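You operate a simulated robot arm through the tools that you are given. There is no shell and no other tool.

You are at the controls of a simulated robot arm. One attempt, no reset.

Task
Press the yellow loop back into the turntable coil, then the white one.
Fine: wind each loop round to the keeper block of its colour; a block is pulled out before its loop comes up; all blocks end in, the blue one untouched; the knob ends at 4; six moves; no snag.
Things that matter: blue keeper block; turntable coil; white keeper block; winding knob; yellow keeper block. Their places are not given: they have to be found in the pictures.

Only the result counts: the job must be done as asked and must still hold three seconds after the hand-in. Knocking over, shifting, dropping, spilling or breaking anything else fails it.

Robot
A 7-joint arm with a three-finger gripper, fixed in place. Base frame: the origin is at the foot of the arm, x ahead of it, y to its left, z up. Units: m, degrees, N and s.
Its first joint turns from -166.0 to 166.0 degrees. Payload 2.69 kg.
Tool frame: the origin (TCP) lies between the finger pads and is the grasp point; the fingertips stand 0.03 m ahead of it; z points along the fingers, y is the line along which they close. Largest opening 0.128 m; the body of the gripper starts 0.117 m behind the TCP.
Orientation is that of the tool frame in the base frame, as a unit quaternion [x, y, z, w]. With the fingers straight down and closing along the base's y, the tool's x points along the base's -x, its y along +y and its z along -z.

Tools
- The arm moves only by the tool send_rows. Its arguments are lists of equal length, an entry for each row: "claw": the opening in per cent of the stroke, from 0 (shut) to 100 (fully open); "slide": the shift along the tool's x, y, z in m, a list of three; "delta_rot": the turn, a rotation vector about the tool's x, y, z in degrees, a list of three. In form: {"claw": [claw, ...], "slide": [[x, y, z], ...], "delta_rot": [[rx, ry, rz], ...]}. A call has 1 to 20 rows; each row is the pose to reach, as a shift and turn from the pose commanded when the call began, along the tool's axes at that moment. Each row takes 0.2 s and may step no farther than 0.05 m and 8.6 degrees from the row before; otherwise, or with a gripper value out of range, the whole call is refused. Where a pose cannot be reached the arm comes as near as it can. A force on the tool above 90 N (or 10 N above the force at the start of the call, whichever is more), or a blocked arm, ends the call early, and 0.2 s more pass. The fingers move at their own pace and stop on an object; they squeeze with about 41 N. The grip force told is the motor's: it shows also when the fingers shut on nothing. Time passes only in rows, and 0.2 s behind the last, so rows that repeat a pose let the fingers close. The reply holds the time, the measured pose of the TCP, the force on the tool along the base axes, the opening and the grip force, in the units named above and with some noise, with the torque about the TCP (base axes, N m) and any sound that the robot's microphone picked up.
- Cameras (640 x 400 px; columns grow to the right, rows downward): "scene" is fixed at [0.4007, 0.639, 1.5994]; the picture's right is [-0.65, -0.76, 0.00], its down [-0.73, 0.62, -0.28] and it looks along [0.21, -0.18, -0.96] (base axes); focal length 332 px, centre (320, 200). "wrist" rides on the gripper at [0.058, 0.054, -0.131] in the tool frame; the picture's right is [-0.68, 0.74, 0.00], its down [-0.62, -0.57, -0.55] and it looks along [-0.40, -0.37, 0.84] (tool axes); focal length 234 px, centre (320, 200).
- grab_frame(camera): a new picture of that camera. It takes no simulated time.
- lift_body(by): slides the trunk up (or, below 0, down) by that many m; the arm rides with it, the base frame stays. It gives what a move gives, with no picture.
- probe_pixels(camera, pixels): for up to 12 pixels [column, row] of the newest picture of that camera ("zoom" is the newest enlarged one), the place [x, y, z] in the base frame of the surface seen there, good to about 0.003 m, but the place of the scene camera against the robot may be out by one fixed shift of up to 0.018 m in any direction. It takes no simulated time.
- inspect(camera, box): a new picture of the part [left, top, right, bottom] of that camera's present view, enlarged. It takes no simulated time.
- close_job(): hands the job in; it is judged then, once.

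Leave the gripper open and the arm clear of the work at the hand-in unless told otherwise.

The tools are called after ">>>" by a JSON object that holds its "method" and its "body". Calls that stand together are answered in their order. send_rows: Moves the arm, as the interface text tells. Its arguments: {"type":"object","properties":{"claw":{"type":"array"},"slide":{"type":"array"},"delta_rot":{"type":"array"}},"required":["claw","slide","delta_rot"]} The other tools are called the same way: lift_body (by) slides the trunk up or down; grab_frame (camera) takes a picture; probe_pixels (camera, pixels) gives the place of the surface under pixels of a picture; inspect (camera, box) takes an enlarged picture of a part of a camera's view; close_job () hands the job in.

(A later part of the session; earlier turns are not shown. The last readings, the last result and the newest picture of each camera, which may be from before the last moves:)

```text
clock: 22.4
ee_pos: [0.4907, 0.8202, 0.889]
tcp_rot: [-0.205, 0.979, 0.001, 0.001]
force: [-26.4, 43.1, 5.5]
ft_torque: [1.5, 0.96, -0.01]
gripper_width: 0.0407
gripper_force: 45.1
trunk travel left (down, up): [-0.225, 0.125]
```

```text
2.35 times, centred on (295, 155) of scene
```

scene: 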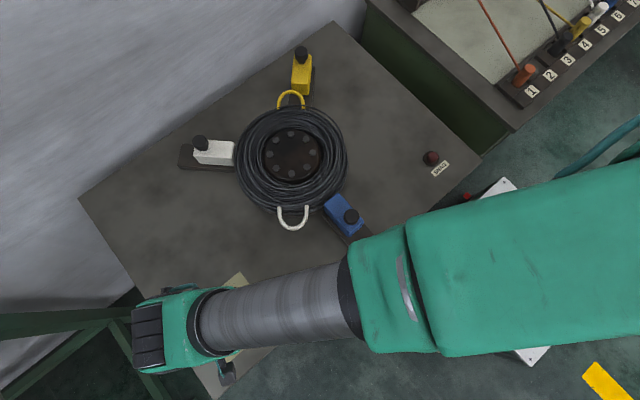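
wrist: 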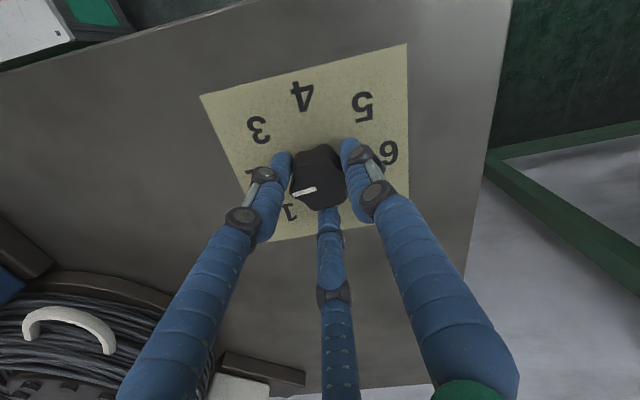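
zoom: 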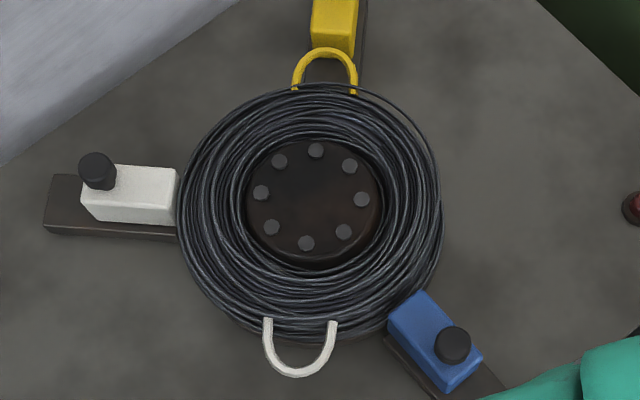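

The knob followed the hand exactly this time; the mark is now at about −90° (digit 2), and the yellow loop lines up with its block (both at about 82° in the picture). There is some sideways load, so I'll relax it by shifting 3.5 mm, then open, lift, and look.

>>> {"method": "send_rows", "body": {"claw": [0, 0, 15, 35, 50, 60, 60, 60, 60, 60], "slide": [[0, 0.002, 0], [0, 0.0035, 0], [0, 0.0035, 0], [0, 0.0035, 0], [0, 0.0035, 0], [0, 0.0035, 0], [0, 0.0035, -0.03], [0, 0.0035, -0.08], [0, 0.0035, -0.13], [0, 0.0035, -0.16]], "delta_rot": [[0, 0, 0], [0, 0, 0], [0, 0, 0], [0, 0, 0], [0, 0, 0], [0, 0, 0], [0, 0, 0], [0, 0, 0], [0, 0, 0], [0, 0, 0]]}}

>>> {"method": "grab_frame", "body": {"camera": "wrist"}}

>>> {"method": "inspect", "body": {"camera": "wrist", "box": [240, 50, 400, 200]}}

>>> {"method": "inspect", "body": {"camera": "scene", "box": [220, 70, 370, 240]}}

```text
clock: 24.6
ee_pos: [0.4903, 0.8196, 1.0493]
tcp_rot: [-0.205, 0.979, 0.0, 0.0]
force: [-0.2, -0.6, -0.4]
ft_torque: [0.01, -0.03, 0.04]
gripper_width: 0.0766
gripper_force: 0.0
trunk travel left (down, up): [-0.225, 0.125]
```

```text
taken
```

wrist: 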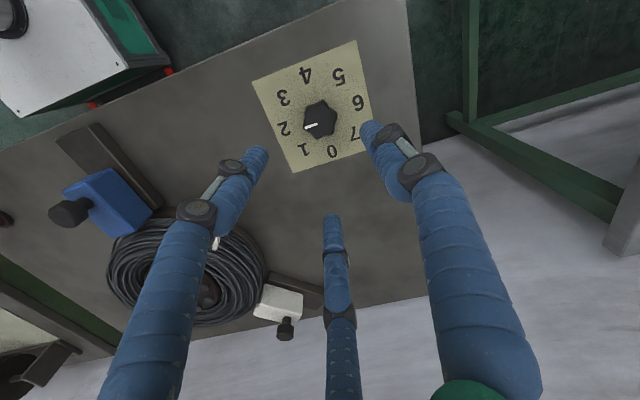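

```text
2.67 times, centred on (320, 125) of wrist
```

zoom: 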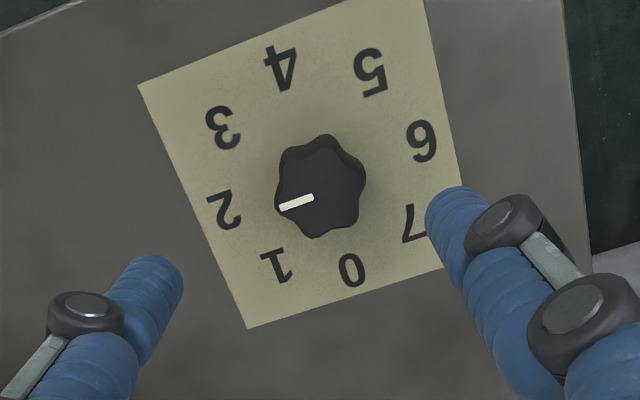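

```text
2.35 times, centred on (295, 155) of scene
```

zoom: 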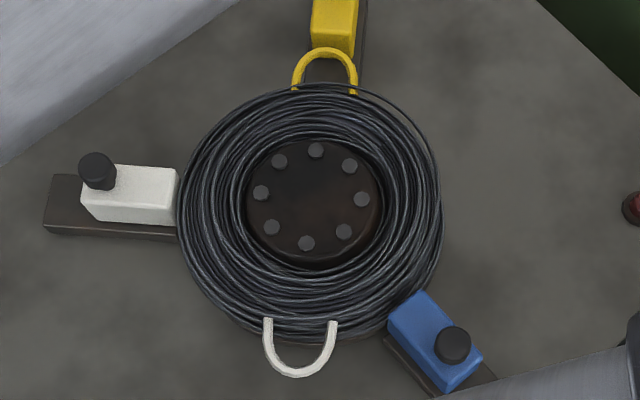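

The knob rests at 2 and nothing snagged. The yellow loop is centred on its pulled block. Now I'll go back above the yellow handle, at about (0.850, 0.325), turning the hand back to zero on the way.

>>> {"method": "send_rows", "body": {"claw": [50, 50, 50, 50, 50, 50, 50, 50, 50, 50, 50, 50, 50, 50], "slide": [[-0.0101, -0.0457, 0], [-0.0203, -0.0915, 0], [-0.0304, -0.1372, 0], [-0.0405, -0.1829, 0], [-0.0507, -0.2287, 0], [-0.0608, -0.2744, 0], [-0.0709, -0.3201, 0], [-0.081, -0.3658, 0], [-0.0912, -0.4116, 0], [-0.1013, -0.4573, 0], [-0.1114, -0.503, 0], [-0.1216, -0.5488, 0], [-0.1317, -0.5945, 0], [-0.1317, -0.5945, 0]], "delta_rot": [[0, 0, 1.81], [0, 0, 3.62], [0, 0, 5.42], [0, 0, 7.23], [0, 0, 9.04], [0, 0, 10.85], [0, 0, 12.65], [0, 0, 14.46], [0, 0, 16.27], [0, 0, 18.08], [0, 0, 19.88], [0, 0, 21.69], [0, 0, 23.5], [0, 0, 23.5]]}}

>>> {"method": "grab_frame", "body": {"camera": "wrist"}}

>>> {"method": "inspect", "body": {"camera": "wrist", "box": [240, 40, 400, 220]}}

>>> {"method": "send_rows", "body": {"claw": [50], "slide": [[0, 0, 0]], "delta_rot": [[0, 0, 0]]}}

>>> {"method": "send_rows", "body": {"claw": [50], "slide": [[0, 0, 0]], "delta_rot": [[0, 0, 0]]}}

```text
clock: 27.6
ee_pos: [0.8491, 0.3301, 1.0493]
tcp_rot: [0.0, 1.0, 0.001, 0.0]
force: [0.7, -1.2, -0.6]
ft_torque: [0.06, 0.06, 0.02]
gripper_width: 0.064
gripper_force: 0.1
trunk travel left (down, up): [-0.225, 0.125]
```

```text
taken
```

wrist: 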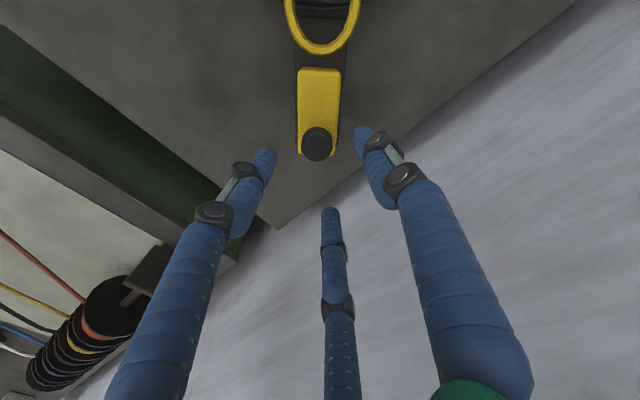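

```text
2.22 times, centred on (320, 130) of wrist
```

zoom: 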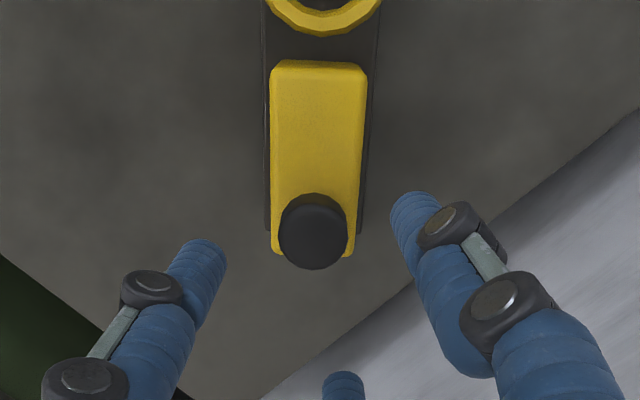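

```text
clock: 28.0
ee_pos: [0.8488, 0.3316, 1.0502]
tcp_rot: [-0.001, 1.0, 0.0, 0.0]
force: [-0.5, 0.6, 0.7]
ft_torque: [0.0, 0.01, 0.0]
gripper_width: 0.064
gripper_force: 0.1
trunk travel left (down, up): [-0.225, 0.125]
```

```text
clock: 28.4
ee_pos: [0.8492, 0.3314, 1.0498]
tcp_rot: [-0.001, 1.0, 0.0, 0.0]
force: [-0.5, 0.8, 0.3]
ft_torque: [0.03, -0.02, -0.02]
gripper_width: 0.064
gripper_force: 0.1
trunk travel left (down, up): [-0.225, 0.125]
```

TCP averages (0.849, 0.331, 1.050), and the handle is at about (0.850, 0.325). I'll align, descend to z ≈ 0.964, and close on the handle.

>>> {"method": "send_rows", "body": {"claw": [50, 50, 50, 50, 50, 50, 30, 15, 0, 0, 0], "slide": [[-0.001, -0.006, 0], [-0.001, -0.006, 0.03], [-0.001, -0.006, 0.055], [-0.001, -0.006, 0.075], [-0.001, -0.006, 0.086], [-0.001, -0.006, 0.086], [-0.001, -0.006, 0.086], [-0.001, -0.006, 0.086], [-0.001, -0.006, 0.086], [-0.001, -0.006, 0.086], [-0.001, -0.006, 0.086]], "delta_rot": [[0, 0, 0], [0, 0, 0], [0, 0, 0], [0, 0, 0], [0, 0, 0], [0, 0, 0], [0, 0, 0], [0, 0, 0], [0, 0, 0], [0, 0, 0], [0, 0, 0]]}}

>>> {"method": "inspect", "body": {"camera": "wrist", "box": [220, 20, 420, 240]}}

```text
clock: 30.8
ee_pos: [0.8497, 0.3248, 0.9626]
tcp_rot: [-0.001, 1.0, 0.0, 0.0]
force: [3.2, 20.8, -4.3]
ft_torque: [0.56, -0.14, 0.05]
gripper_width: 0.0315
gripper_force: 45.0
trunk travel left (down, up): [-0.225, 0.125]
```

```text
1.82 times, centred on (320, 130) of wrist
```

zoom: 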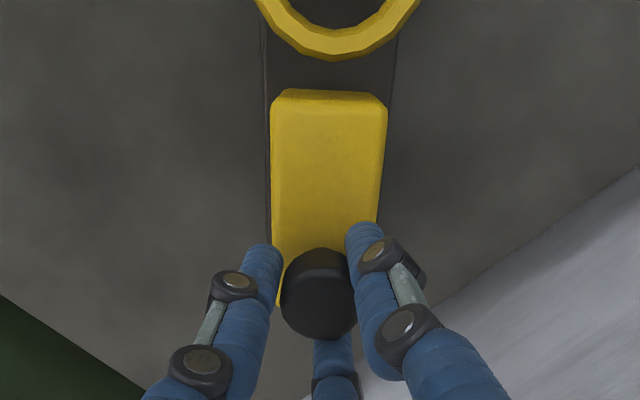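

The handle is gripped and the loop stands straight in front of the block. I'll push inward along (−x, +y) by 0.048 m in small steps.

>>> {"method": "send_rows", "body": {"claw": [0, 0, 0, 0, 0, 0, 0, 0], "slide": [[0.0049, 0.0049, 0], [0.0099, 0.0099, 0], [0.0148, 0.0148, 0], [0.0198, 0.0198, 0], [0.0247, 0.0247, 0], [0.0297, 0.0297, 0], [0.0339, 0.0339, 0], [0.0339, 0.0339, 0]], "delta_rot": [[0, 0, 0], [0, 0, 0], [0, 0, 0], [0, 0, 0], [0, 0, 0], [0, 0, 0], [0, 0, 0], [0, 0, 0]]}}

>>> {"method": "inspect", "body": {"camera": "wrist", "box": [220, 20, 420, 240]}}

>>> {"method": "inspect", "body": {"camera": "scene", "box": [220, 50, 370, 160]}}

```text
clock: 32.6
ee_pos: [0.8152, 0.3573, 0.9627]
tcp_rot: [-0.002, 1.0, 0.0, -0.001]
force: [18.3, 23.3, 4.0]
ft_torque: [0.22, 0.32, 0.17]
gripper_width: 0.0313
gripper_force: 45.0
trunk travel left (down, up): [-0.225, 0.125]
```

```text
1.82 times, centred on (320, 130) of wrist
```

zoom: 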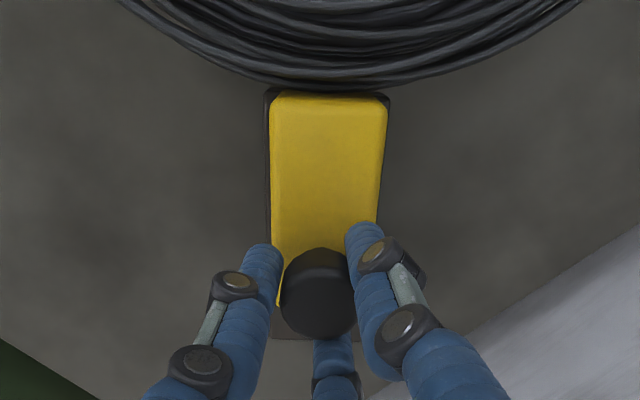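

```text
3.64 times, centred on (295, 105) of scene
```

zoom: 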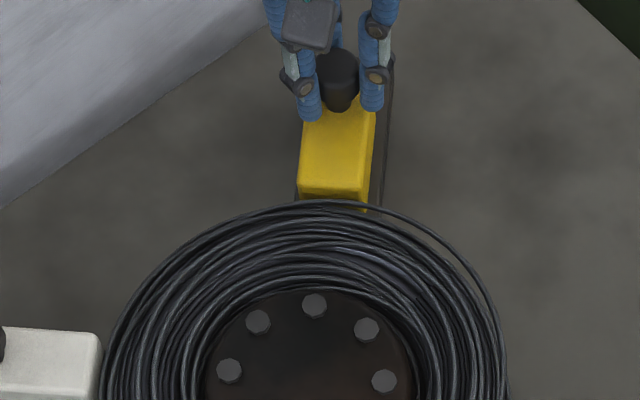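

The yellow loop has gone into the coil. I'll push the last few millimetres to seat the block at its inner stop.

>>> {"method": "send_rows", "body": {"claw": [0, 0, 0], "slide": [[0.0018, 0.0018, 0], [0.0035, 0.0035, 0], [0.0035, 0.0035, 0]], "delta_rot": [[0, 0, 0], [0, 0, 0], [0, 0, 0]]}}

```text
clock: 33.4
ee_pos: [0.8151, 0.3581, 0.9611]
tcp_rot: [0.0, 1.0, 0.0, 0.0]
force: [32.3, 14.9, 3.0]
ft_torque: [0.31, -0.85, -0.2]
gripper_width: 0.0313
gripper_force: 44.9
trunk travel left (down, up): [-0.225, 0.125]
```

There is little resistance yet, so I'll push a few millimetres more until the stop clearly answers.

>>> {"method": "send_rows", "body": {"claw": [0, 0, 0], "slide": [[0.0014, 0.0014, 0], [0.0025, 0.0025, 0], [0.0025, 0.0025, 0]], "delta_rot": [[0, 0, 0], [0, 0, 0], [0, 0, 0]]}}

>>> {"method": "inspect", "body": {"camera": "scene", "box": [220, 50, 370, 160]}}

```text
clock: 34.2
ee_pos: [0.8148, 0.3599, 0.9619]
tcp_rot: [0.0, 1.0, 0.0, 0.001]
force: [65.4, -27.5, 4.1]
ft_torque: [-0.75, -1.3, -0.34]
gripper_width: 0.0314
gripper_force: 44.3
trunk travel left (down, up): [-0.225, 0.125]
```

```text
3.64 times, centred on (295, 105) of scene
```

zoom: 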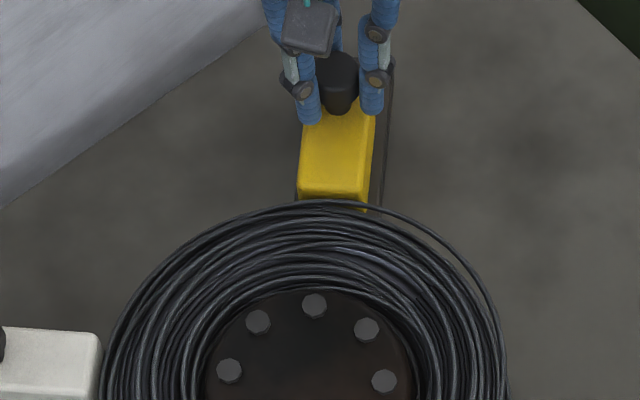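

The force is firm at about 66 N and the TCP matches the original handle position (0.8145, 0.360): the block is fully in. I'll relax the load, open, and lift.

>>> {"method": "send_rows", "body": {"claw": [0, 0, 20, 45, 50, 50, 50, 50, 50], "slide": [[-0.002, -0.001, 0], [-0.0038, -0.0018, 0], [-0.0038, -0.0018, 0], [-0.0038, -0.0018, 0], [-0.0038, -0.0018, 0], [-0.0038, -0.0018, -0.03], [-0.0038, -0.0018, -0.07], [-0.0038, -0.0018, -0.11], [-0.0038, -0.0018, -0.14]], "delta_rot": [[0, 0, 0], [0, 0, 0], [0, 0, 0], [0, 0, 0], [0, 0, 0], [0, 0, 0], [0, 0, 0], [0, 0, 0], [0, 0, 0]]}}

>>> {"method": "grab_frame", "body": {"camera": "wrist"}}

>>> {"method": "inspect", "body": {"camera": "scene", "box": [170, 30, 400, 250]}}

```text
clock: 36.2
ee_pos: [0.8116, 0.3626, 1.1025]
tcp_rot: [-0.001, 1.0, 0.0, 0.0]
force: [-0.4, 0.0, 0.2]
ft_torque: [0.0, -0.02, 0.02]
gripper_width: 0.0639
gripper_force: 0.1
trunk travel left (down, up): [-0.225, 0.125]
```

```text
taken
```

wrist: 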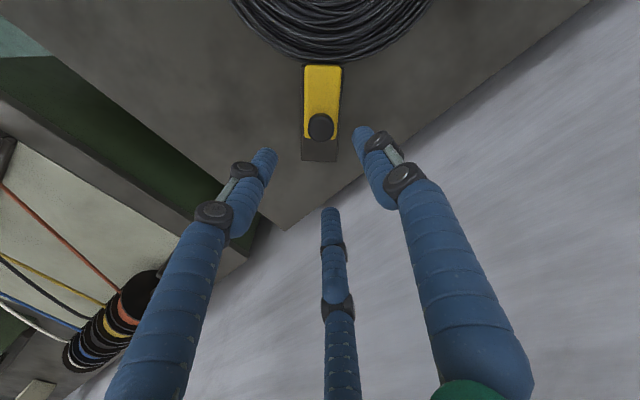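

```text
1.82 times, centred on (285, 140) of scene
```

zoom: 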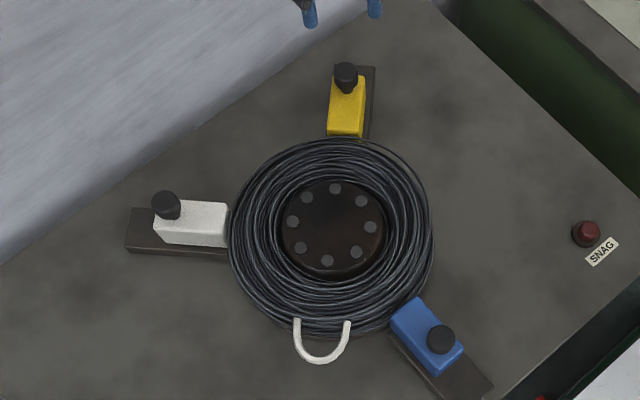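

Yellow is pressed in and its block is home, with no loop showing. Next is white: by symmetry its handle should be near (0.814, 0.643), 1.04 m from the base, which is beyond the straight-down reach. I'll first move near it, high up, to see how well the arm reaches there.

>>> {"method": "send_rows", "body": {"claw": [50, 50, 50, 50, 50, 50, 50], "slide": [[0.002, 0.04, 0], [0.004, 0.08, 0], [0.006, 0.12, 0], [0.008, 0.16, 0], [0.01, 0.2, 0], [0.012, 0.237, 0], [0.012, 0.237, 0]], "delta_rot": [[0, 0, 0], [0, 0, 0], [0, 0, 0], [0, 0, 0], [0, 0, 0], [0, 0, 0], [0, 0, 0]]}}

>>> {"method": "grab_frame", "body": {"camera": "wrist"}}

>>> {"method": "grab_frame", "body": {"camera": "scene"}}

```text
clock: 37.8
ee_pos: [0.7992, 0.5973, 1.1024]
tcp_rot: [-0.001, 1.0, 0.0, 0.0]
force: [0.3, 0.8, 0.7]
ft_torque: [-0.07, -0.01, 0.0]
gripper_width: 0.0642
gripper_force: 0.1
trunk travel left (down, up): [-0.225, 0.125]
```

```text
taken
```

wrist: 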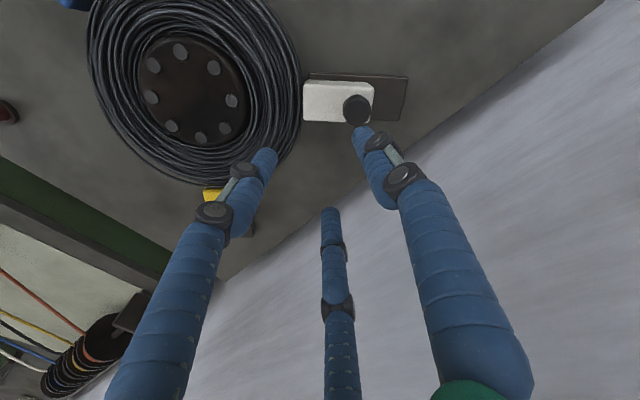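

```text
taken
```

scene: 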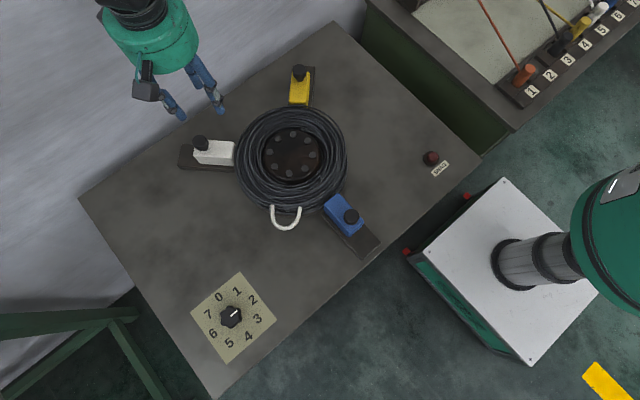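

The arm reaches r ≈ 1.0 at this height without trouble. I'll probe the white handle (357,107).

>>> {"method": "inspect", "body": {"camera": "wrist", "box": [290, 50, 430, 160]}}

>>> {"method": "probe_pixels", "body": {"camera": "wrist", "pixels": [[357, 108], [346, 108], [368, 108], [357, 98], [357, 116], [325, 100], [404, 100], [306, 82], [300, 110]]}}

>>> {"method": "send_rows", "body": {"claw": [50, 50, 50, 50], "slide": [[-0.007, 0.023, 0], [-0.0142, 0.0457, 0], [-0.0142, 0.0457, 0], [-0.0142, 0.0457, 0]], "delta_rot": [[0, 0, 0], [0, 0, 0], [0, 0, 0], [0, 0, 0]]}}

>>> {"method": "grab_frame", "body": {"camera": "wrist"}}

```text
3.64 times, centred on (360, 105) of wrist
```

zoom: 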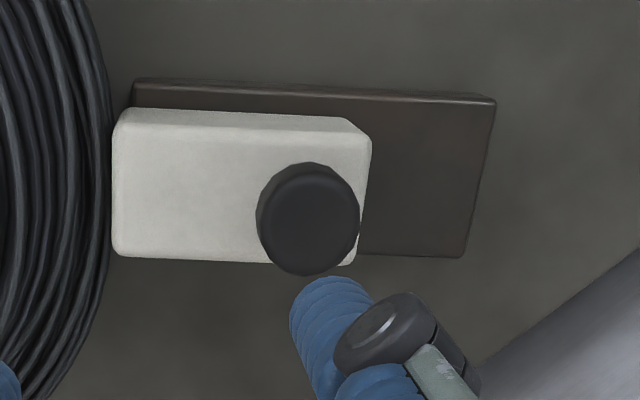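

```text
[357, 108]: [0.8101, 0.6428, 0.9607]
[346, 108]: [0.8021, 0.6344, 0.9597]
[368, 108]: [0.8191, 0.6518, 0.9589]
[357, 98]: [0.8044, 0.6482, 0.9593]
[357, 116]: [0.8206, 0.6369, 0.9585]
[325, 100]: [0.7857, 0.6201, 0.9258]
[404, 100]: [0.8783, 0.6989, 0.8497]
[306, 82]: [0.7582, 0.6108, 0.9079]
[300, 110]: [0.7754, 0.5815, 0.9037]
```

```text
clock: 38.8
ee_pos: [0.8131, 0.6434, 1.1023]
tcp_rot: [-0.001, 1.0, 0.0, 0.0]
force: [-0.3, 0.3, -0.6]
ft_torque: [0.0, -0.01, 0.01]
gripper_width: 0.064
gripper_force: 0.2
trunk travel left (down, up): [-0.225, 0.125]
```

```text
taken
```

wrist: 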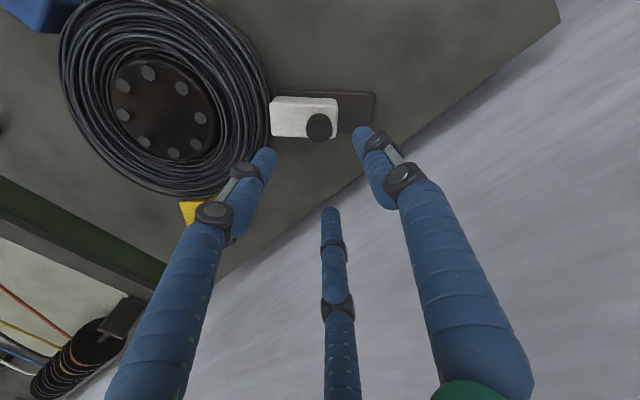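

The arm reaches the handle straight-down at z = 1.10 (r = 1.037). I'll test the pulled-out position (0.850, 0.678) at this height too. If it is reachable, I can lower the trunk to descend without changing the arm's posture.

>>> {"method": "send_rows", "body": {"claw": [50, 50, 50, 50], "slide": [[-0.0177, 0.0177, 0], [-0.0354, 0.0354, 0], [-0.041, 0.041, 0], [-0.041, 0.041, 0]], "delta_rot": [[0, 0, 0], [0, 0, 0], [0, 0, 0], [0, 0, 0]]}}

```text
clock: 39.8
ee_pos: [0.8489, 0.6779, 1.0889]
tcp_rot: [-0.001, 1.0, -0.004, -0.004]
force: [0.8, 0.4, -5.9]
ft_torque: [-0.14, 0.15, 0.05]
gripper_width: 0.0638
gripper_force: 0.1
out of reach, approached as far as the arm can: row 2, 3, 4
trunk travel left (down, up): [-0.225, 0.125]
```

It is right at the limit of reach: it sagged to z = 1.089. I'll test whether the arm reaches better lower down, still above all objects (tips above 1.0).

>>> {"method": "send_rows", "body": {"claw": [50, 50, 50, 50], "slide": [[0.005, -0.005, 0.02], [0.005, -0.005, 0.04], [0.005, -0.005, 0.07], [0.005, -0.005, 0.07]], "delta_rot": [[0, 0, 0], [0, 0, 0], [0, 0, 0], [0, 0, 0]]}}

```text
clock: 40.8
ee_pos: [0.8418, 0.6728, 1.0291]
tcp_rot: [-0.001, 1.0, 0.001, 0.0]
force: [1.3, 0.3, -1.1]
ft_torque: [-0.01, -0.05, 0.04]
gripper_width: 0.0641
gripper_force: 0.0
trunk travel left (down, up): [-0.225, 0.125]
```

No reach complaint at z = 1.029. I'll step out to the full pulled position (0.852, 0.680) and on down to z ≈ 1.01 to confirm the reach.

>>> {"method": "send_rows", "body": {"claw": [50, 50, 50], "slide": [[-0.005, 0.004, 0.01], [-0.01, 0.008, 0.02], [-0.01, 0.008, 0.02]], "delta_rot": [[0, 0, 0], [0, 0, 0], [0, 0, 0]]}}

```text
clock: 41.6
ee_pos: [0.8507, 0.6801, 1.0131]
tcp_rot: [0.0, 1.0, 0.002, 0.002]
force: [-1.0, 0.0, 1.2]
ft_torque: [0.05, -0.09, 0.0]
gripper_width: 0.0641
gripper_force: 0.1
trunk travel left (down, up): [-0.225, 0.125]
```

It reaches there as well. With the fingers nearly closed, so they stay clear of the handle 5 cm away, I'll test going down to the working height of 0.965 at this farthest point.

>>> {"method": "send_rows", "body": {"claw": [15, 15, 15, 15, 15], "slide": [[0, 0, 0], [0, 0, 0], [0, 0, 0.025], [0, 0, 0.048], [0, 0, 0.048]], "delta_rot": [[0, 0, 0], [0, 0, 0], [0, 0, 0], [0, 0, 0], [0, 0, 0]]}}

>>> {"method": "grab_frame", "body": {"camera": "scene"}}

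```text
clock: 42.8
ee_pos: [0.8518, 0.6784, 0.963]
tcp_rot: [-0.001, 1.0, 0.0, 0.001]
force: [-0.3, 0.4, -0.6]
ft_torque: [-0.04, -0.02, 0.02]
gripper_width: 0.0191
gripper_force: 0.1
out of reach, approached as far as the arm can: row 4
trunk travel left (down, up): [-0.225, 0.125]
```

```text
taken
```

scene: 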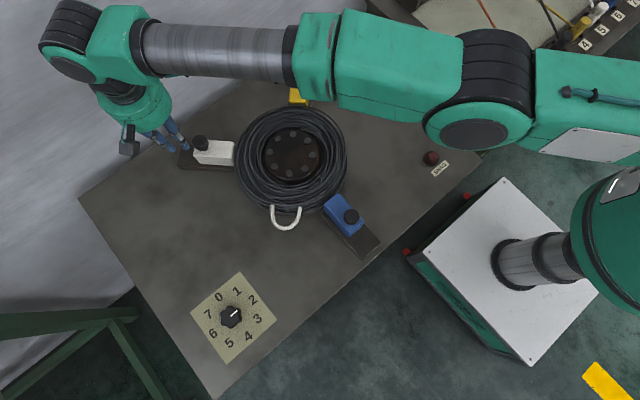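

It just reaches the working height; the last row was flagged, but the pose is right. I'll check how high the arm links run above the table and the yellow handle.

>>> {"method": "probe_pixels", "body": {"camera": "scene", "pixels": [[210, 50], [310, 60], [390, 60], [480, 120], [560, 100], [110, 40], [75, 50], [130, 100], [475, 60]]}}

```text
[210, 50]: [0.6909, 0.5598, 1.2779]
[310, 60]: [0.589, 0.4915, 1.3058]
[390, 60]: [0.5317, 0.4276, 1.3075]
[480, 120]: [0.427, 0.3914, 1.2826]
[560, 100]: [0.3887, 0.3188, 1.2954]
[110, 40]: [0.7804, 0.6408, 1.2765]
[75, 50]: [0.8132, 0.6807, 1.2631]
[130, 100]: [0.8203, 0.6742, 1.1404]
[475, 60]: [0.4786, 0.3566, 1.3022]
```

The links run at about 1.18–1.3 m, well above everything. The arm is almost straight here, so a little trunk lowering (0.04 m) should give margin at working height. I'll rise and move back above the white handle first, opening the claw to 50, then lower the trunk.

>>> {"method": "send_rows", "body": {"claw": [15, 15, 50, 50, 50, 50], "slide": [[0, 0, -0.04], [0, 0, -0.07], [0.018, -0.018, -0.09], [0.037, -0.0355, -0.1], [0.037, -0.0355, -0.1], [0.037, -0.0355, -0.1]], "delta_rot": [[0, 0, 0], [0, 0, 0], [0, 0, 0], [0, 0, 0], [0, 0, 0], [0, 0, 0]]}}

>>> {"method": "lift_body", "body": {"by": -0.04}}

>>> {"method": "grab_frame", "body": {"camera": "wrist"}}

>>> {"method": "inspect", "body": {"camera": "wrist", "box": [240, 90, 400, 240]}}

>>> {"method": "send_rows", "body": {"claw": [50], "slide": [[0, 0, 0]], "delta_rot": [[0, 0, 0]]}}

>>> {"method": "send_rows", "body": {"claw": [50], "slide": [[0, 0, 0]], "delta_rot": [[0, 0, 0]]}}

```text
clock: 44.2
ee_pos: [0.8157, 0.6416, 1.0652]
tcp_rot: [-0.001, 1.0, 0.001, 0.001]
force: [-0.7, -0.1, 1.1]
ft_torque: [-0.01, 0.04, -0.03]
gripper_width: 0.0655
gripper_force: 0.0
trunk travel left (down, up): [-0.225, 0.125]
```

```text
clock: 45.0
ee_pos: [0.815, 0.6433, 1.024]
tcp_rot: [-0.001, 1.0, 0.0, 0.0]
force: [0.2, 0.8, 0.1]
ft_torque: [-0.01, -0.06, -0.02]
gripper_width: 0.0641
gripper_force: 0.1
trunk travel left (down, up): [-0.185, 0.165]
```

```text
taken
```

wrist: 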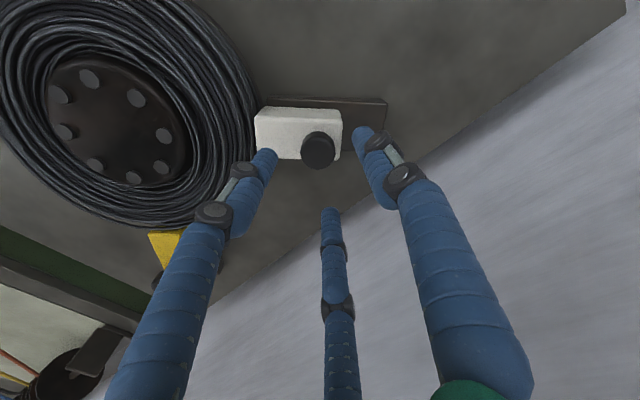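

```text
2.67 times, centred on (320, 165) of wrist
```

zoom: 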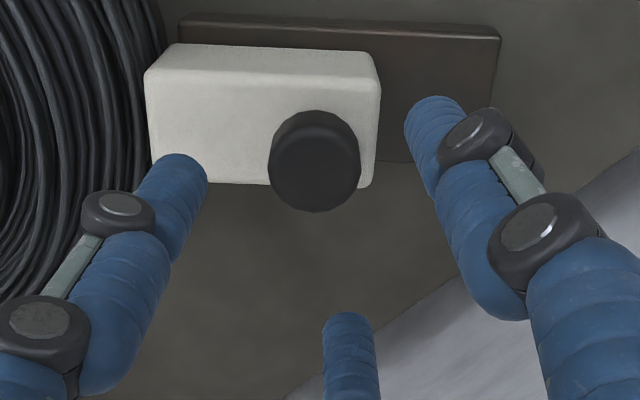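

```text
clock: 45.4
ee_pos: [0.8155, 0.6431, 1.0232]
tcp_rot: [-0.002, 1.0, 0.0, 0.0]
force: [0.6, -1.2, 0.2]
ft_torque: [0.02, -0.02, -0.01]
gripper_width: 0.0639
gripper_force: 0.0
trunk travel left (down, up): [-0.185, 0.165]
```

```text
clock: 45.8
ee_pos: [0.8165, 0.644, 1.0221]
tcp_rot: [0.0, 1.0, 0.0, 0.0]
force: [-0.4, -0.4, -0.4]
ft_torque: [0.02, -0.04, -0.02]
gripper_width: 0.0641
gripper_force: 0.0
trunk travel left (down, up): [-0.185, 0.165]
```

TCP averages (0.8157, 0.6433, 1.023), and the handle is near (0.8145, 0.643). I'll descend to z ≈ 0.964 and close on it.

>>> {"method": "send_rows", "body": {"claw": [50, 50, 50, 50, 50, 30, 15, 0, 0, 0], "slide": [[0.001, 0, 0.02], [0.001, 0, 0.04], [0.001, 0, 0.052], [0.001, 0, 0.059], [0.001, 0, 0.059], [0.001, 0, 0.059], [0.001, 0, 0.059], [0.001, 0, 0.059], [0.001, 0, 0.059], [0.001, 0, 0.059]], "delta_rot": [[0, 0, 0], [0, 0, 0], [0, 0, 0], [0, 0, 0], [0, 0, 0], [0, 0, 0], [0, 0, 0], [0, 0, 0], [0, 0, 0], [0, 0, 0]]}}

>>> {"method": "inspect", "body": {"camera": "wrist", "box": [240, 90, 400, 240]}}

```text
clock: 48.0
ee_pos: [0.8144, 0.6405, 0.9629]
tcp_rot: [-0.001, 1.0, 0.0, 0.0]
force: [9.0, -11.2, -1.2]
ft_torque: [-0.39, -0.29, 0.17]
gripper_width: 0.0312
gripper_force: 40.7
trunk travel left (down, up): [-0.185, 0.165]
```

```text
2.67 times, centred on (320, 165) of wrist
```

zoom: 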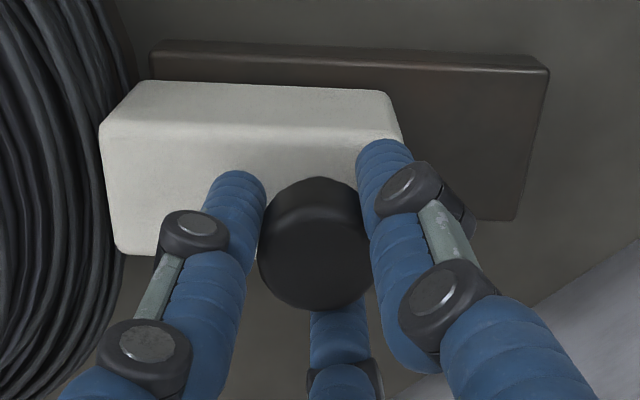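

The white handle is gripped (0.031 m, small forces). Now I'll pull outward along (+x, +y) by 0.048 m in small steps.

>>> {"method": "send_rows", "body": {"claw": [0, 0, 0, 0, 0, 0, 0, 0], "slide": [[-0.0049, 0.0049, 0], [-0.0099, 0.0099, 0], [-0.0148, 0.0148, 0], [-0.0198, 0.0198, 0], [-0.0247, 0.0247, 0], [-0.0297, 0.0297, 0], [-0.0339, 0.0339, 0], [-0.0339, 0.0339, 0]], "delta_rot": [[0, 0, 0], [0, 0, 0], [0, 0, 0], [0, 0, 0], [0, 0, 0], [0, 0, 0], [0, 0, 0], [0, 0, 0]]}}

>>> {"method": "inspect", "body": {"camera": "wrist", "box": [200, 60, 400, 240]}}

```text
clock: 49.8
ee_pos: [0.8494, 0.6757, 0.9627]
tcp_rot: [0.0, 1.0, 0.0, 0.0]
force: [16.3, -13.6, -6.3]
ft_torque: [0.1, -0.54, 0.28]
gripper_width: 0.0307
gripper_force: 44.9
trunk travel left (down, up): [-0.185, 0.165]
```

```text
2.22 times, centred on (300, 150) of wrist
```

zoom: 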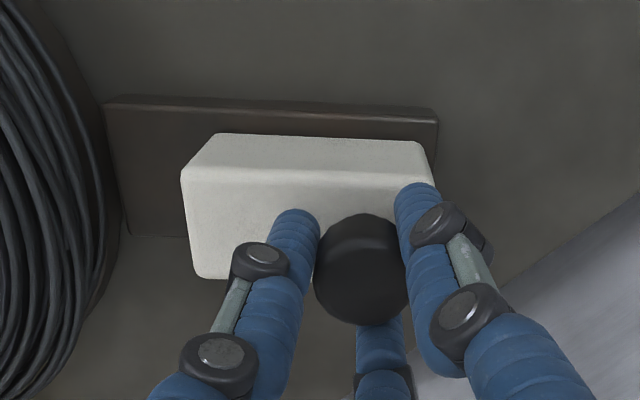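

It moved about 0.05 m. I'll nudge 3 mm more to confirm the outer stop.

>>> {"method": "send_rows", "body": {"claw": [0, 0, 0], "slide": [[-0.0012, 0.0012, 0], [-0.0025, 0.0025, 0], [-0.0025, 0.0025, 0]], "delta_rot": [[0, 0, 0], [0, 0, 0], [0, 0, 0]]}}

```text
clock: 50.6
ee_pos: [0.8496, 0.6748, 0.9627]
tcp_rot: [-0.001, 1.0, 0.0, -0.002]
force: [-7.0, -36.4, -5.2]
ft_torque: [-1.19, 0.43, 0.18]
gripper_width: 0.031
gripper_force: 44.8
trunk travel left (down, up): [-0.185, 0.165]
```

The stop is reached: about 31 N against the pull with no movement. I'll relax, open, and lift clear.

>>> {"method": "send_rows", "body": {"claw": [0, 0, 20, 45, 50, 50, 50, 50], "slide": [[0.0003, -0.0014, 0], [0.0005, -0.0026, 0], [0.0005, -0.0026, 0], [0.0005, -0.0026, 0], [0.0005, -0.0026, 0], [0.0005, -0.0026, -0.03], [0.002, -0.004, -0.07], [0.005, -0.007, -0.085]], "delta_rot": [[0, 0, 0], [0, 0, 0], [0, 0, 0], [0, 0, 0], [0, 0, 0], [0, 0, 0], [0, 0, 0], [0, 0, 0]]}}

>>> {"method": "inspect", "body": {"camera": "wrist", "box": [200, 60, 400, 240]}}

```text
clock: 52.4
ee_pos: [0.8454, 0.6709, 1.0505]
tcp_rot: [-0.002, 1.0, 0.0, 0.0]
force: [-0.1, 0.3, 0.3]
ft_torque: [0.03, -0.02, -0.07]
gripper_width: 0.0642
gripper_force: 0.0
trunk travel left (down, up): [-0.185, 0.165]
```

```text
2.22 times, centred on (300, 150) of wrist
```

zoom: 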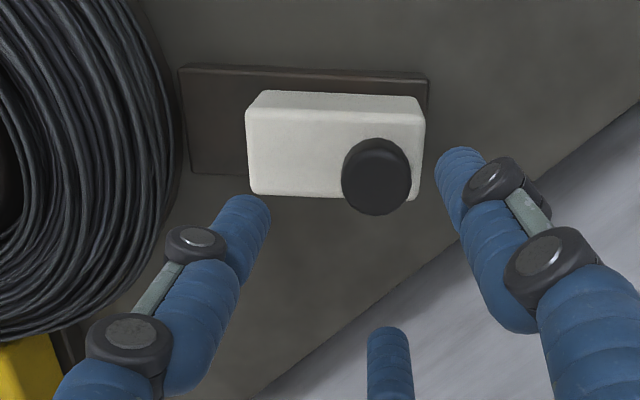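

The white block stays out. Now back to the knob at (0.490, 0.8196). The mark is at −90°, so with the hand at −30° about the tool z the fingers fall into grooves, and a +90° turn then brings it clockwise to 4. I'll move above it first.

>>> {"method": "send_rows", "body": {"claw": [50, 60, 70, 70, 70, 70, 70, 70, 70, 70, 70, 70, 70], "slide": [[0.0396, 0.0166, 0], [0.0793, 0.0332, 0], [0.1189, 0.0498, 0], [0.1586, 0.0664, 0], [0.1982, 0.0829, 0], [0.2379, 0.0995, 0], [0.2775, 0.1161, 0], [0.3172, 0.1327, 0], [0.3568, 0.1493, 0], [0.3568, 0.1493, 0.04], [0.3568, 0.1493, 0.08], [0.3568, 0.1493, 0.0945], [0.3568, 0.1493, 0.0945]], "delta_rot": [[0, 0, -3.33], [0, 0, -6.67], [0, 0, -10], [0, 0, -13.33], [0, 0, -16.67], [0, 0, -20], [0, 0, -23.33], [0, 0, -26.67], [0, 0, -30], [0, 0, -30], [0, 0, -30], [0, 0, -30], [0, 0, -30]]}}

>>> {"method": "inspect", "body": {"camera": "wrist", "box": [240, 80, 400, 260]}}

>>> {"method": "send_rows", "body": {"claw": [70], "slide": [[0, 0, 0]], "delta_rot": [[0, 0, 0]]}}

>>> {"method": "send_rows", "body": {"claw": [70], "slide": [[0, 0, 0]], "delta_rot": [[0, 0, 0]]}}

>>> {"method": "send_rows", "body": {"claw": [70], "slide": [[0, 0, 0]], "delta_rot": [[0, 0, 0]]}}

>>> {"method": "inspect", "body": {"camera": "scene", "box": [170, 30, 400, 250]}}

```text
clock: 55.2
ee_pos: [0.4907, 0.8207, 0.9544]
tcp_rot: [-0.26, 0.966, 0.0, 0.0]
force: [0.5, 0.0, 0.6]
ft_torque: [-0.01, 0.0, 0.01]
gripper_width: 0.0898
gripper_force: 0.0
trunk travel left (down, up): [-0.185, 0.165]
```

```text
2.22 times, centred on (320, 170) of wrist
```

zoom: 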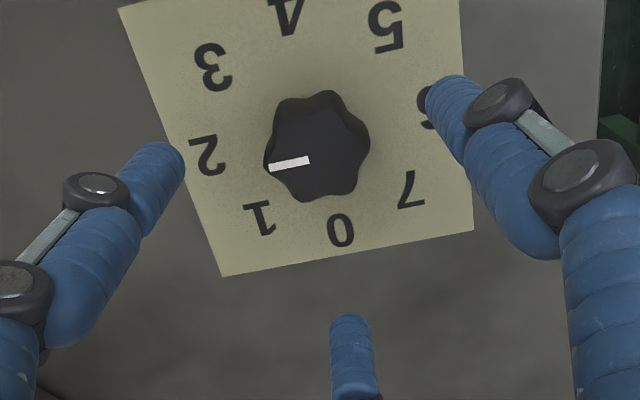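

```text
clock: 55.6
ee_pos: [0.489, 0.8209, 0.9544]
tcp_rot: [-0.26, 0.966, 0.0, 0.0]
force: [-0.1, 0.2, 0.4]
ft_torque: [-0.03, 0.0, -0.01]
gripper_width: 0.0895
gripper_force: 0.0
trunk travel left (down, up): [-0.185, 0.165]
```

```text
clock: 56.0
ee_pos: [0.4896, 0.8215, 0.9551]
tcp_rot: [-0.259, 0.966, 0.0, 0.0]
force: [1.2, 0.0, 0.1]
ft_torque: [-0.03, 0.0, -0.01]
gripper_width: 0.0899
gripper_force: 0.1
trunk travel left (down, up): [-0.185, 0.165]
```

```text
clock: 56.4
ee_pos: [0.4896, 0.8216, 0.9561]
tcp_rot: [-0.261, 0.965, 0.0, 0.0]
force: [0.1, 0.1, 0.8]
ft_torque: [-0.01, -0.01, 0.03]
gripper_width: 0.0897
gripper_force: 0.1
trunk travel left (down, up): [-0.185, 0.165]
```

```text
1.82 times, centred on (285, 140) of scene
```

zoom: 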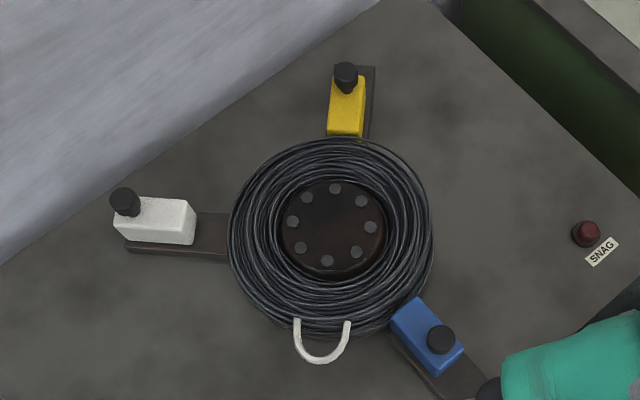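

All as expected: white out, yellow in, no snag, and the knob still on 2 with the fingers lined up on the grooves. TCP averages (0.4897, 0.8212, 0.955). I'll descend 0.066 m and close.

>>> {"method": "send_rows", "body": {"claw": [70, 70, 60, 50, 50, 40, 30, 15, 0, 0, 0], "slide": [[0, 0, 0.02], [0, 0, 0.04], [0, 0, 0.057], [0, 0, 0.066], [0, 0, 0.066], [0, 0, 0.066], [0, 0, 0.066], [0, 0, 0.066], [0, 0, 0.066], [0, 0, 0.066], [0, 0, 0.066]], "delta_rot": [[0, 0, 0], [0, 0, 0], [0, 0, 0], [0, 0, 0], [0, 0, 0], [0, 0, 0], [0, 0, 0], [0, 0, 0], [0, 0, 0], [0, 0, 0], [0, 0, 0]]}}

>>> {"method": "inspect", "body": {"camera": "wrist", "box": [280, 150, 350, 230]}}

>>> {"method": "inspect", "body": {"camera": "scene", "box": [220, 70, 370, 240]}}

```text
clock: 58.8
ee_pos: [0.49, 0.8212, 0.8872]
tcp_rot: [-0.26, 0.966, 0.0, 0.0]
force: [3.9, 5.3, -1.1]
ft_torque: [0.19, -0.2, -0.03]
gripper_width: 0.0412
gripper_force: 44.9
trunk travel left (down, up): [-0.185, 0.165]
```

```text
5.00 times, centred on (315, 190) of wrist
```

zoom: 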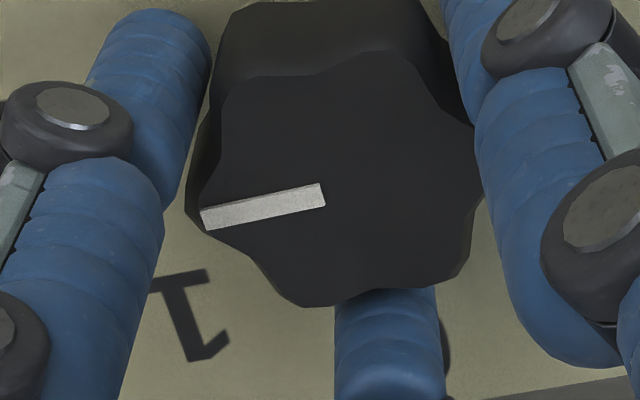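

```text
2.35 times, centred on (295, 155) of scene
```

zoom: 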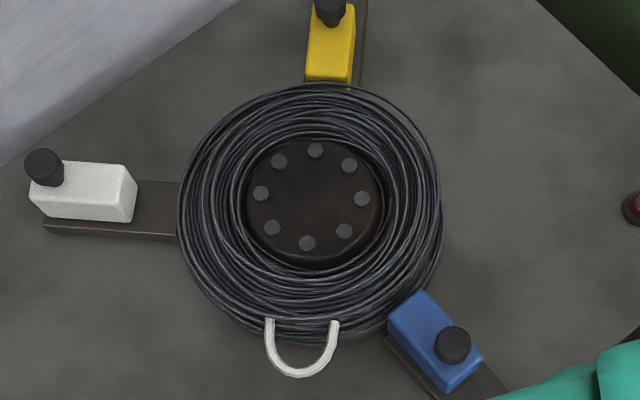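

The grip is good with little force. Now I'll turn 90° clockwise (+90° about the tool z) in one sweep, from 2 to 4.

>>> {"method": "send_rows", "body": {"claw": [0, 0, 0, 0, 0, 0, 0, 0, 0, 0, 0, 0, 0], "slide": [[0, 0, 0], [0, 0, 0], [0, 0, 0], [0, 0, 0], [0, 0, 0], [0, 0, 0], [0, 0, 0], [0, 0, 0], [0, 0, 0], [0, 0, 0], [0, 0, 0], [0, 0, 0], [0, 0, 0]], "delta_rot": [[0, 0, 7.5], [0, 0, 15], [0, 0, 22.5], [0, 0, 30], [0, 0, 37.5], [0, 0, 45], [0, 0, 52.5], [0, 0, 60], [0, 0, 67.5], [0, 0, 75], [0, 0, 82.5], [0, 0, 90], [0, 0, 90]]}}

>>> {"method": "grab_frame", "body": {"camera": "wrist"}}

>>> {"method": "inspect", "body": {"camera": "wrist", "box": [280, 150, 350, 230]}}

>>> {"method": "inspect", "body": {"camera": "scene", "box": [220, 70, 370, 240]}}

```text
clock: 61.6
ee_pos: [0.4895, 0.8197, 0.888]
tcp_rot: [0.5, 0.866, -0.001, 0.0]
force: [7.7, -8.2, -3.4]
ft_torque: [-0.2, -0.31, -0.03]
gripper_width: 0.0412
gripper_force: 44.7
trunk travel left (down, up): [-0.185, 0.165]
```

```text
taken
```

wrist: 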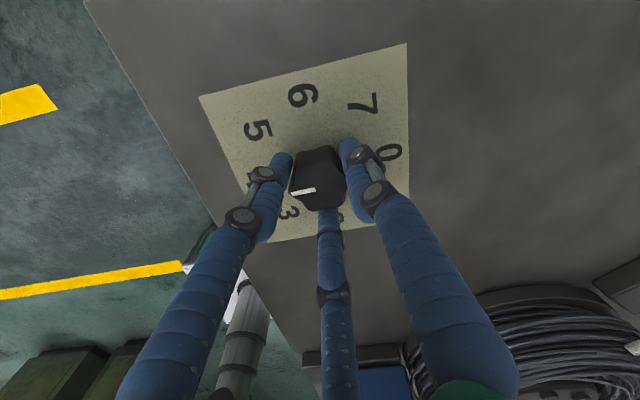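

```text
5.00 times, centred on (315, 190) of wrist
```

zoom: 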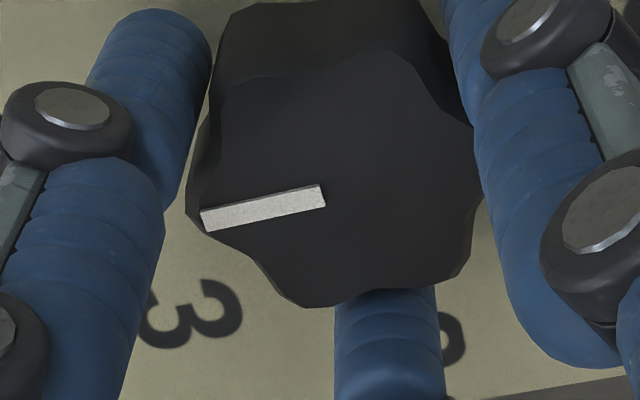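

```text
2.35 times, centred on (295, 155) of scene
```

zoom: 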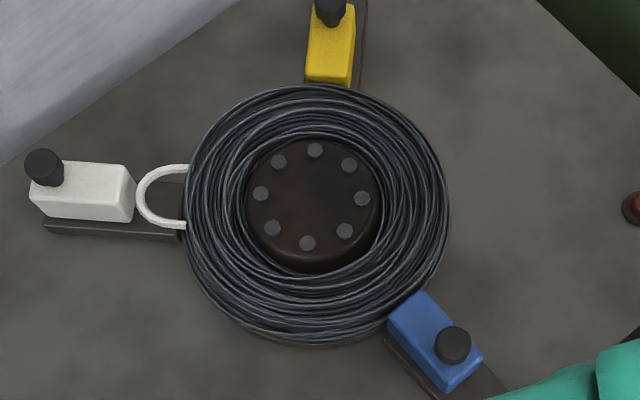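

The knob turned exactly with the hand, and the white loop now faces its open block. I'll release and lift.

>>> {"method": "send_rows", "body": {"claw": [15, 35, 50, 60, 60, 60, 60, 60], "slide": [[0, 0, 0], [0, 0, 0], [0, 0, 0], [0, 0, 0], [0, 0, -0.03], [0, 0, -0.08], [0, 0, -0.13], [0, 0, -0.162]], "delta_rot": [[0, 0, 0], [0, 0, 0], [0, 0, 0], [0, 0, 0], [0, 0, 0], [0, 0, 0], [0, 0, 0], [0, 0, 0]]}}

>>> {"method": "inspect", "body": {"camera": "wrist", "box": [240, 50, 400, 200]}}

>>> {"method": "inspect", "body": {"camera": "scene", "box": [170, 30, 400, 250]}}

```text
clock: 63.4
ee_pos: [0.4884, 0.8206, 1.0499]
tcp_rot: [0.5, 0.866, 0.0, 0.0]
force: [-0.5, 0.0, -0.1]
ft_torque: [0.04, -0.03, 0.0]
gripper_width: 0.0767
gripper_force: 0.1
trunk travel left (down, up): [-0.185, 0.165]
```

```text
2.67 times, centred on (320, 125) of wrist
```

zoom: 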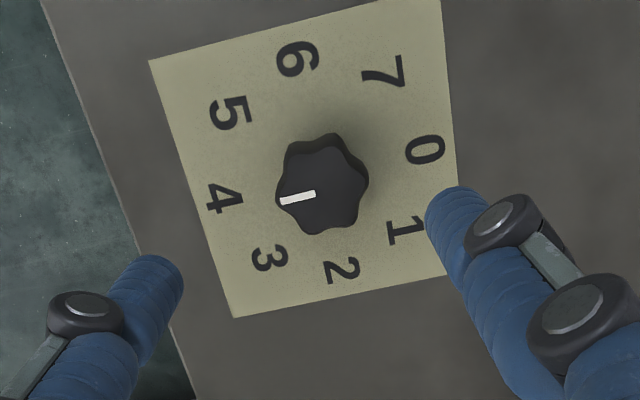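

```text
1.82 times, centred on (285, 140) of scene
```

zoom: 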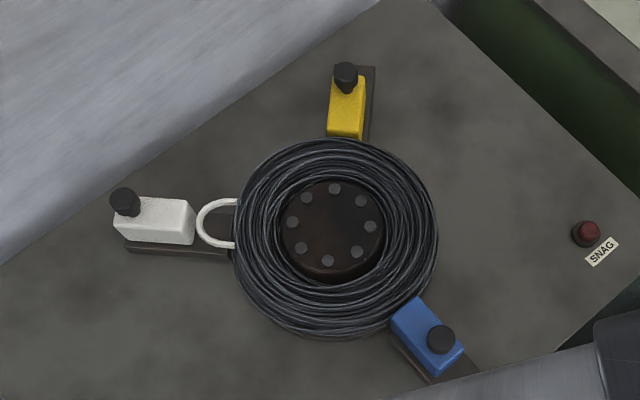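

The mark rests at 4, and the white loop is lined up. I'll return above the white handle at (0.850, 0.676), turning the hand back by 60° on the way.

>>> {"method": "send_rows", "body": {"claw": [50, 50, 50, 50, 50, 50, 50, 50, 50, 50, 50], "slide": [[-0.0306, 0.0238, 0], [-0.0611, 0.0476, 0], [-0.0917, 0.0714, 0], [-0.1222, 0.0952, 0], [-0.1528, 0.1191, 0], [-0.1833, 0.1429, 0], [-0.2139, 0.1667, 0], [-0.2444, 0.1905, 0], [-0.275, 0.2143, 0], [-0.3055, 0.2381, 0], [-0.3055, 0.2381, 0]], "delta_rot": [[0, 0, -6], [0, 0, -12], [0, 0, -18], [0, 0, -24], [0, 0, -30], [0, 0, -36], [0, 0, -42], [0, 0, -48], [0, 0, -54], [0, 0, -60], [0, 0, -60]]}}

>>> {"method": "inspect", "body": {"camera": "wrist", "box": [200, 60, 400, 240]}}

>>> {"method": "send_rows", "body": {"claw": [50], "slide": [[0, 0, 0]], "delta_rot": [[0, 0, 0]]}}

>>> {"method": "send_rows", "body": {"claw": [50], "slide": [[0, 0, 0]], "delta_rot": [[0, 0, 0]]}}

```text
clock: 65.8
ee_pos: [0.8477, 0.6744, 1.0528]
tcp_rot: [-0.001, 1.0, 0.001, 0.001]
force: [-0.1, -1.1, 0.6]
ft_torque: [0.13, -0.01, 0.0]
gripper_width: 0.0638
gripper_force: 0.2
trunk travel left (down, up): [-0.185, 0.165]
```

```text
2.22 times, centred on (300, 150) of wrist
```

zoom: 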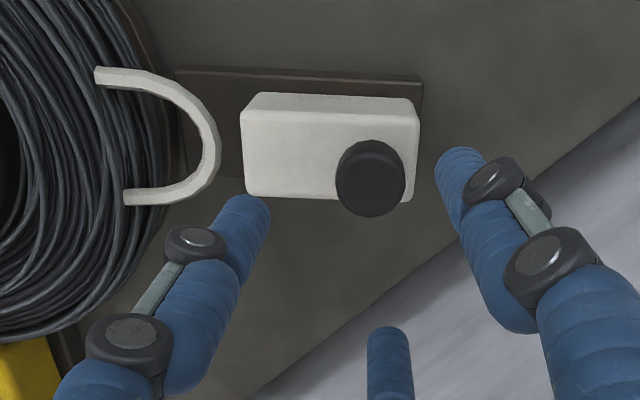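

```text
clock: 66.2
ee_pos: [0.8468, 0.6749, 1.0489]
tcp_rot: [-0.001, 1.0, 0.0, 0.0]
force: [1.0, 0.5, 0.3]
ft_torque: [-0.03, 0.02, 0.0]
gripper_width: 0.0639
gripper_force: 0.1
trunk travel left (down, up): [-0.185, 0.165]
```

```text
clock: 66.6
ee_pos: [0.8479, 0.6754, 1.0493]
tcp_rot: [-0.001, 1.0, -0.001, 0.0]
force: [-0.3, -0.6, -0.5]
ft_torque: [0.03, -0.02, -0.02]
gripper_width: 0.0642
gripper_force: 0.1
trunk travel left (down, up): [-0.185, 0.165]
```

TCP averages (0.8476, 0.675, 1.050), and the loop is in front of the block. I'll shift +2 mm in x, descend to 0.964, and close on the handle.

>>> {"method": "send_rows", "body": {"claw": [50, 50, 50, 50, 50, 50, 30, 15, 0, 0, 0], "slide": [[-0.002, 0.0005, 0.01], [-0.002, 0.0005, 0.035], [-0.002, 0.0005, 0.06], [-0.002, 0.0005, 0.077], [-0.002, 0.0005, 0.0855], [-0.002, 0.0005, 0.0855], [-0.002, 0.0005, 0.0855], [-0.002, 0.0005, 0.0855], [-0.002, 0.0005, 0.0855], [-0.002, 0.0005, 0.0855], [-0.002, 0.0005, 0.0855]], "delta_rot": [[0, 0, 0], [0, 0, 0], [0, 0, 0], [0, 0, 0], [0, 0, 0], [0, 0, 0], [0, 0, 0], [0, 0, 0], [0, 0, 0], [0, 0, 0], [0, 0, 0]]}}

>>> {"method": "inspect", "body": {"camera": "wrist", "box": [200, 60, 400, 240]}}

```text
clock: 69.0
ee_pos: [0.8505, 0.6744, 0.9646]
tcp_rot: [-0.001, 1.0, -0.001, 0.0]
force: [-1.3, 2.3, -1.9]
ft_torque: [0.14, 0.01, 0.0]
gripper_width: 0.0309
gripper_force: 44.8
trunk travel left (down, up): [-0.185, 0.165]
```

```text
2.22 times, centred on (300, 150) of wrist
```

zoom: 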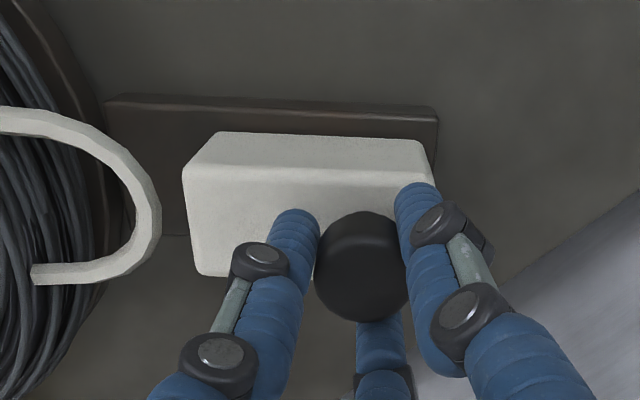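

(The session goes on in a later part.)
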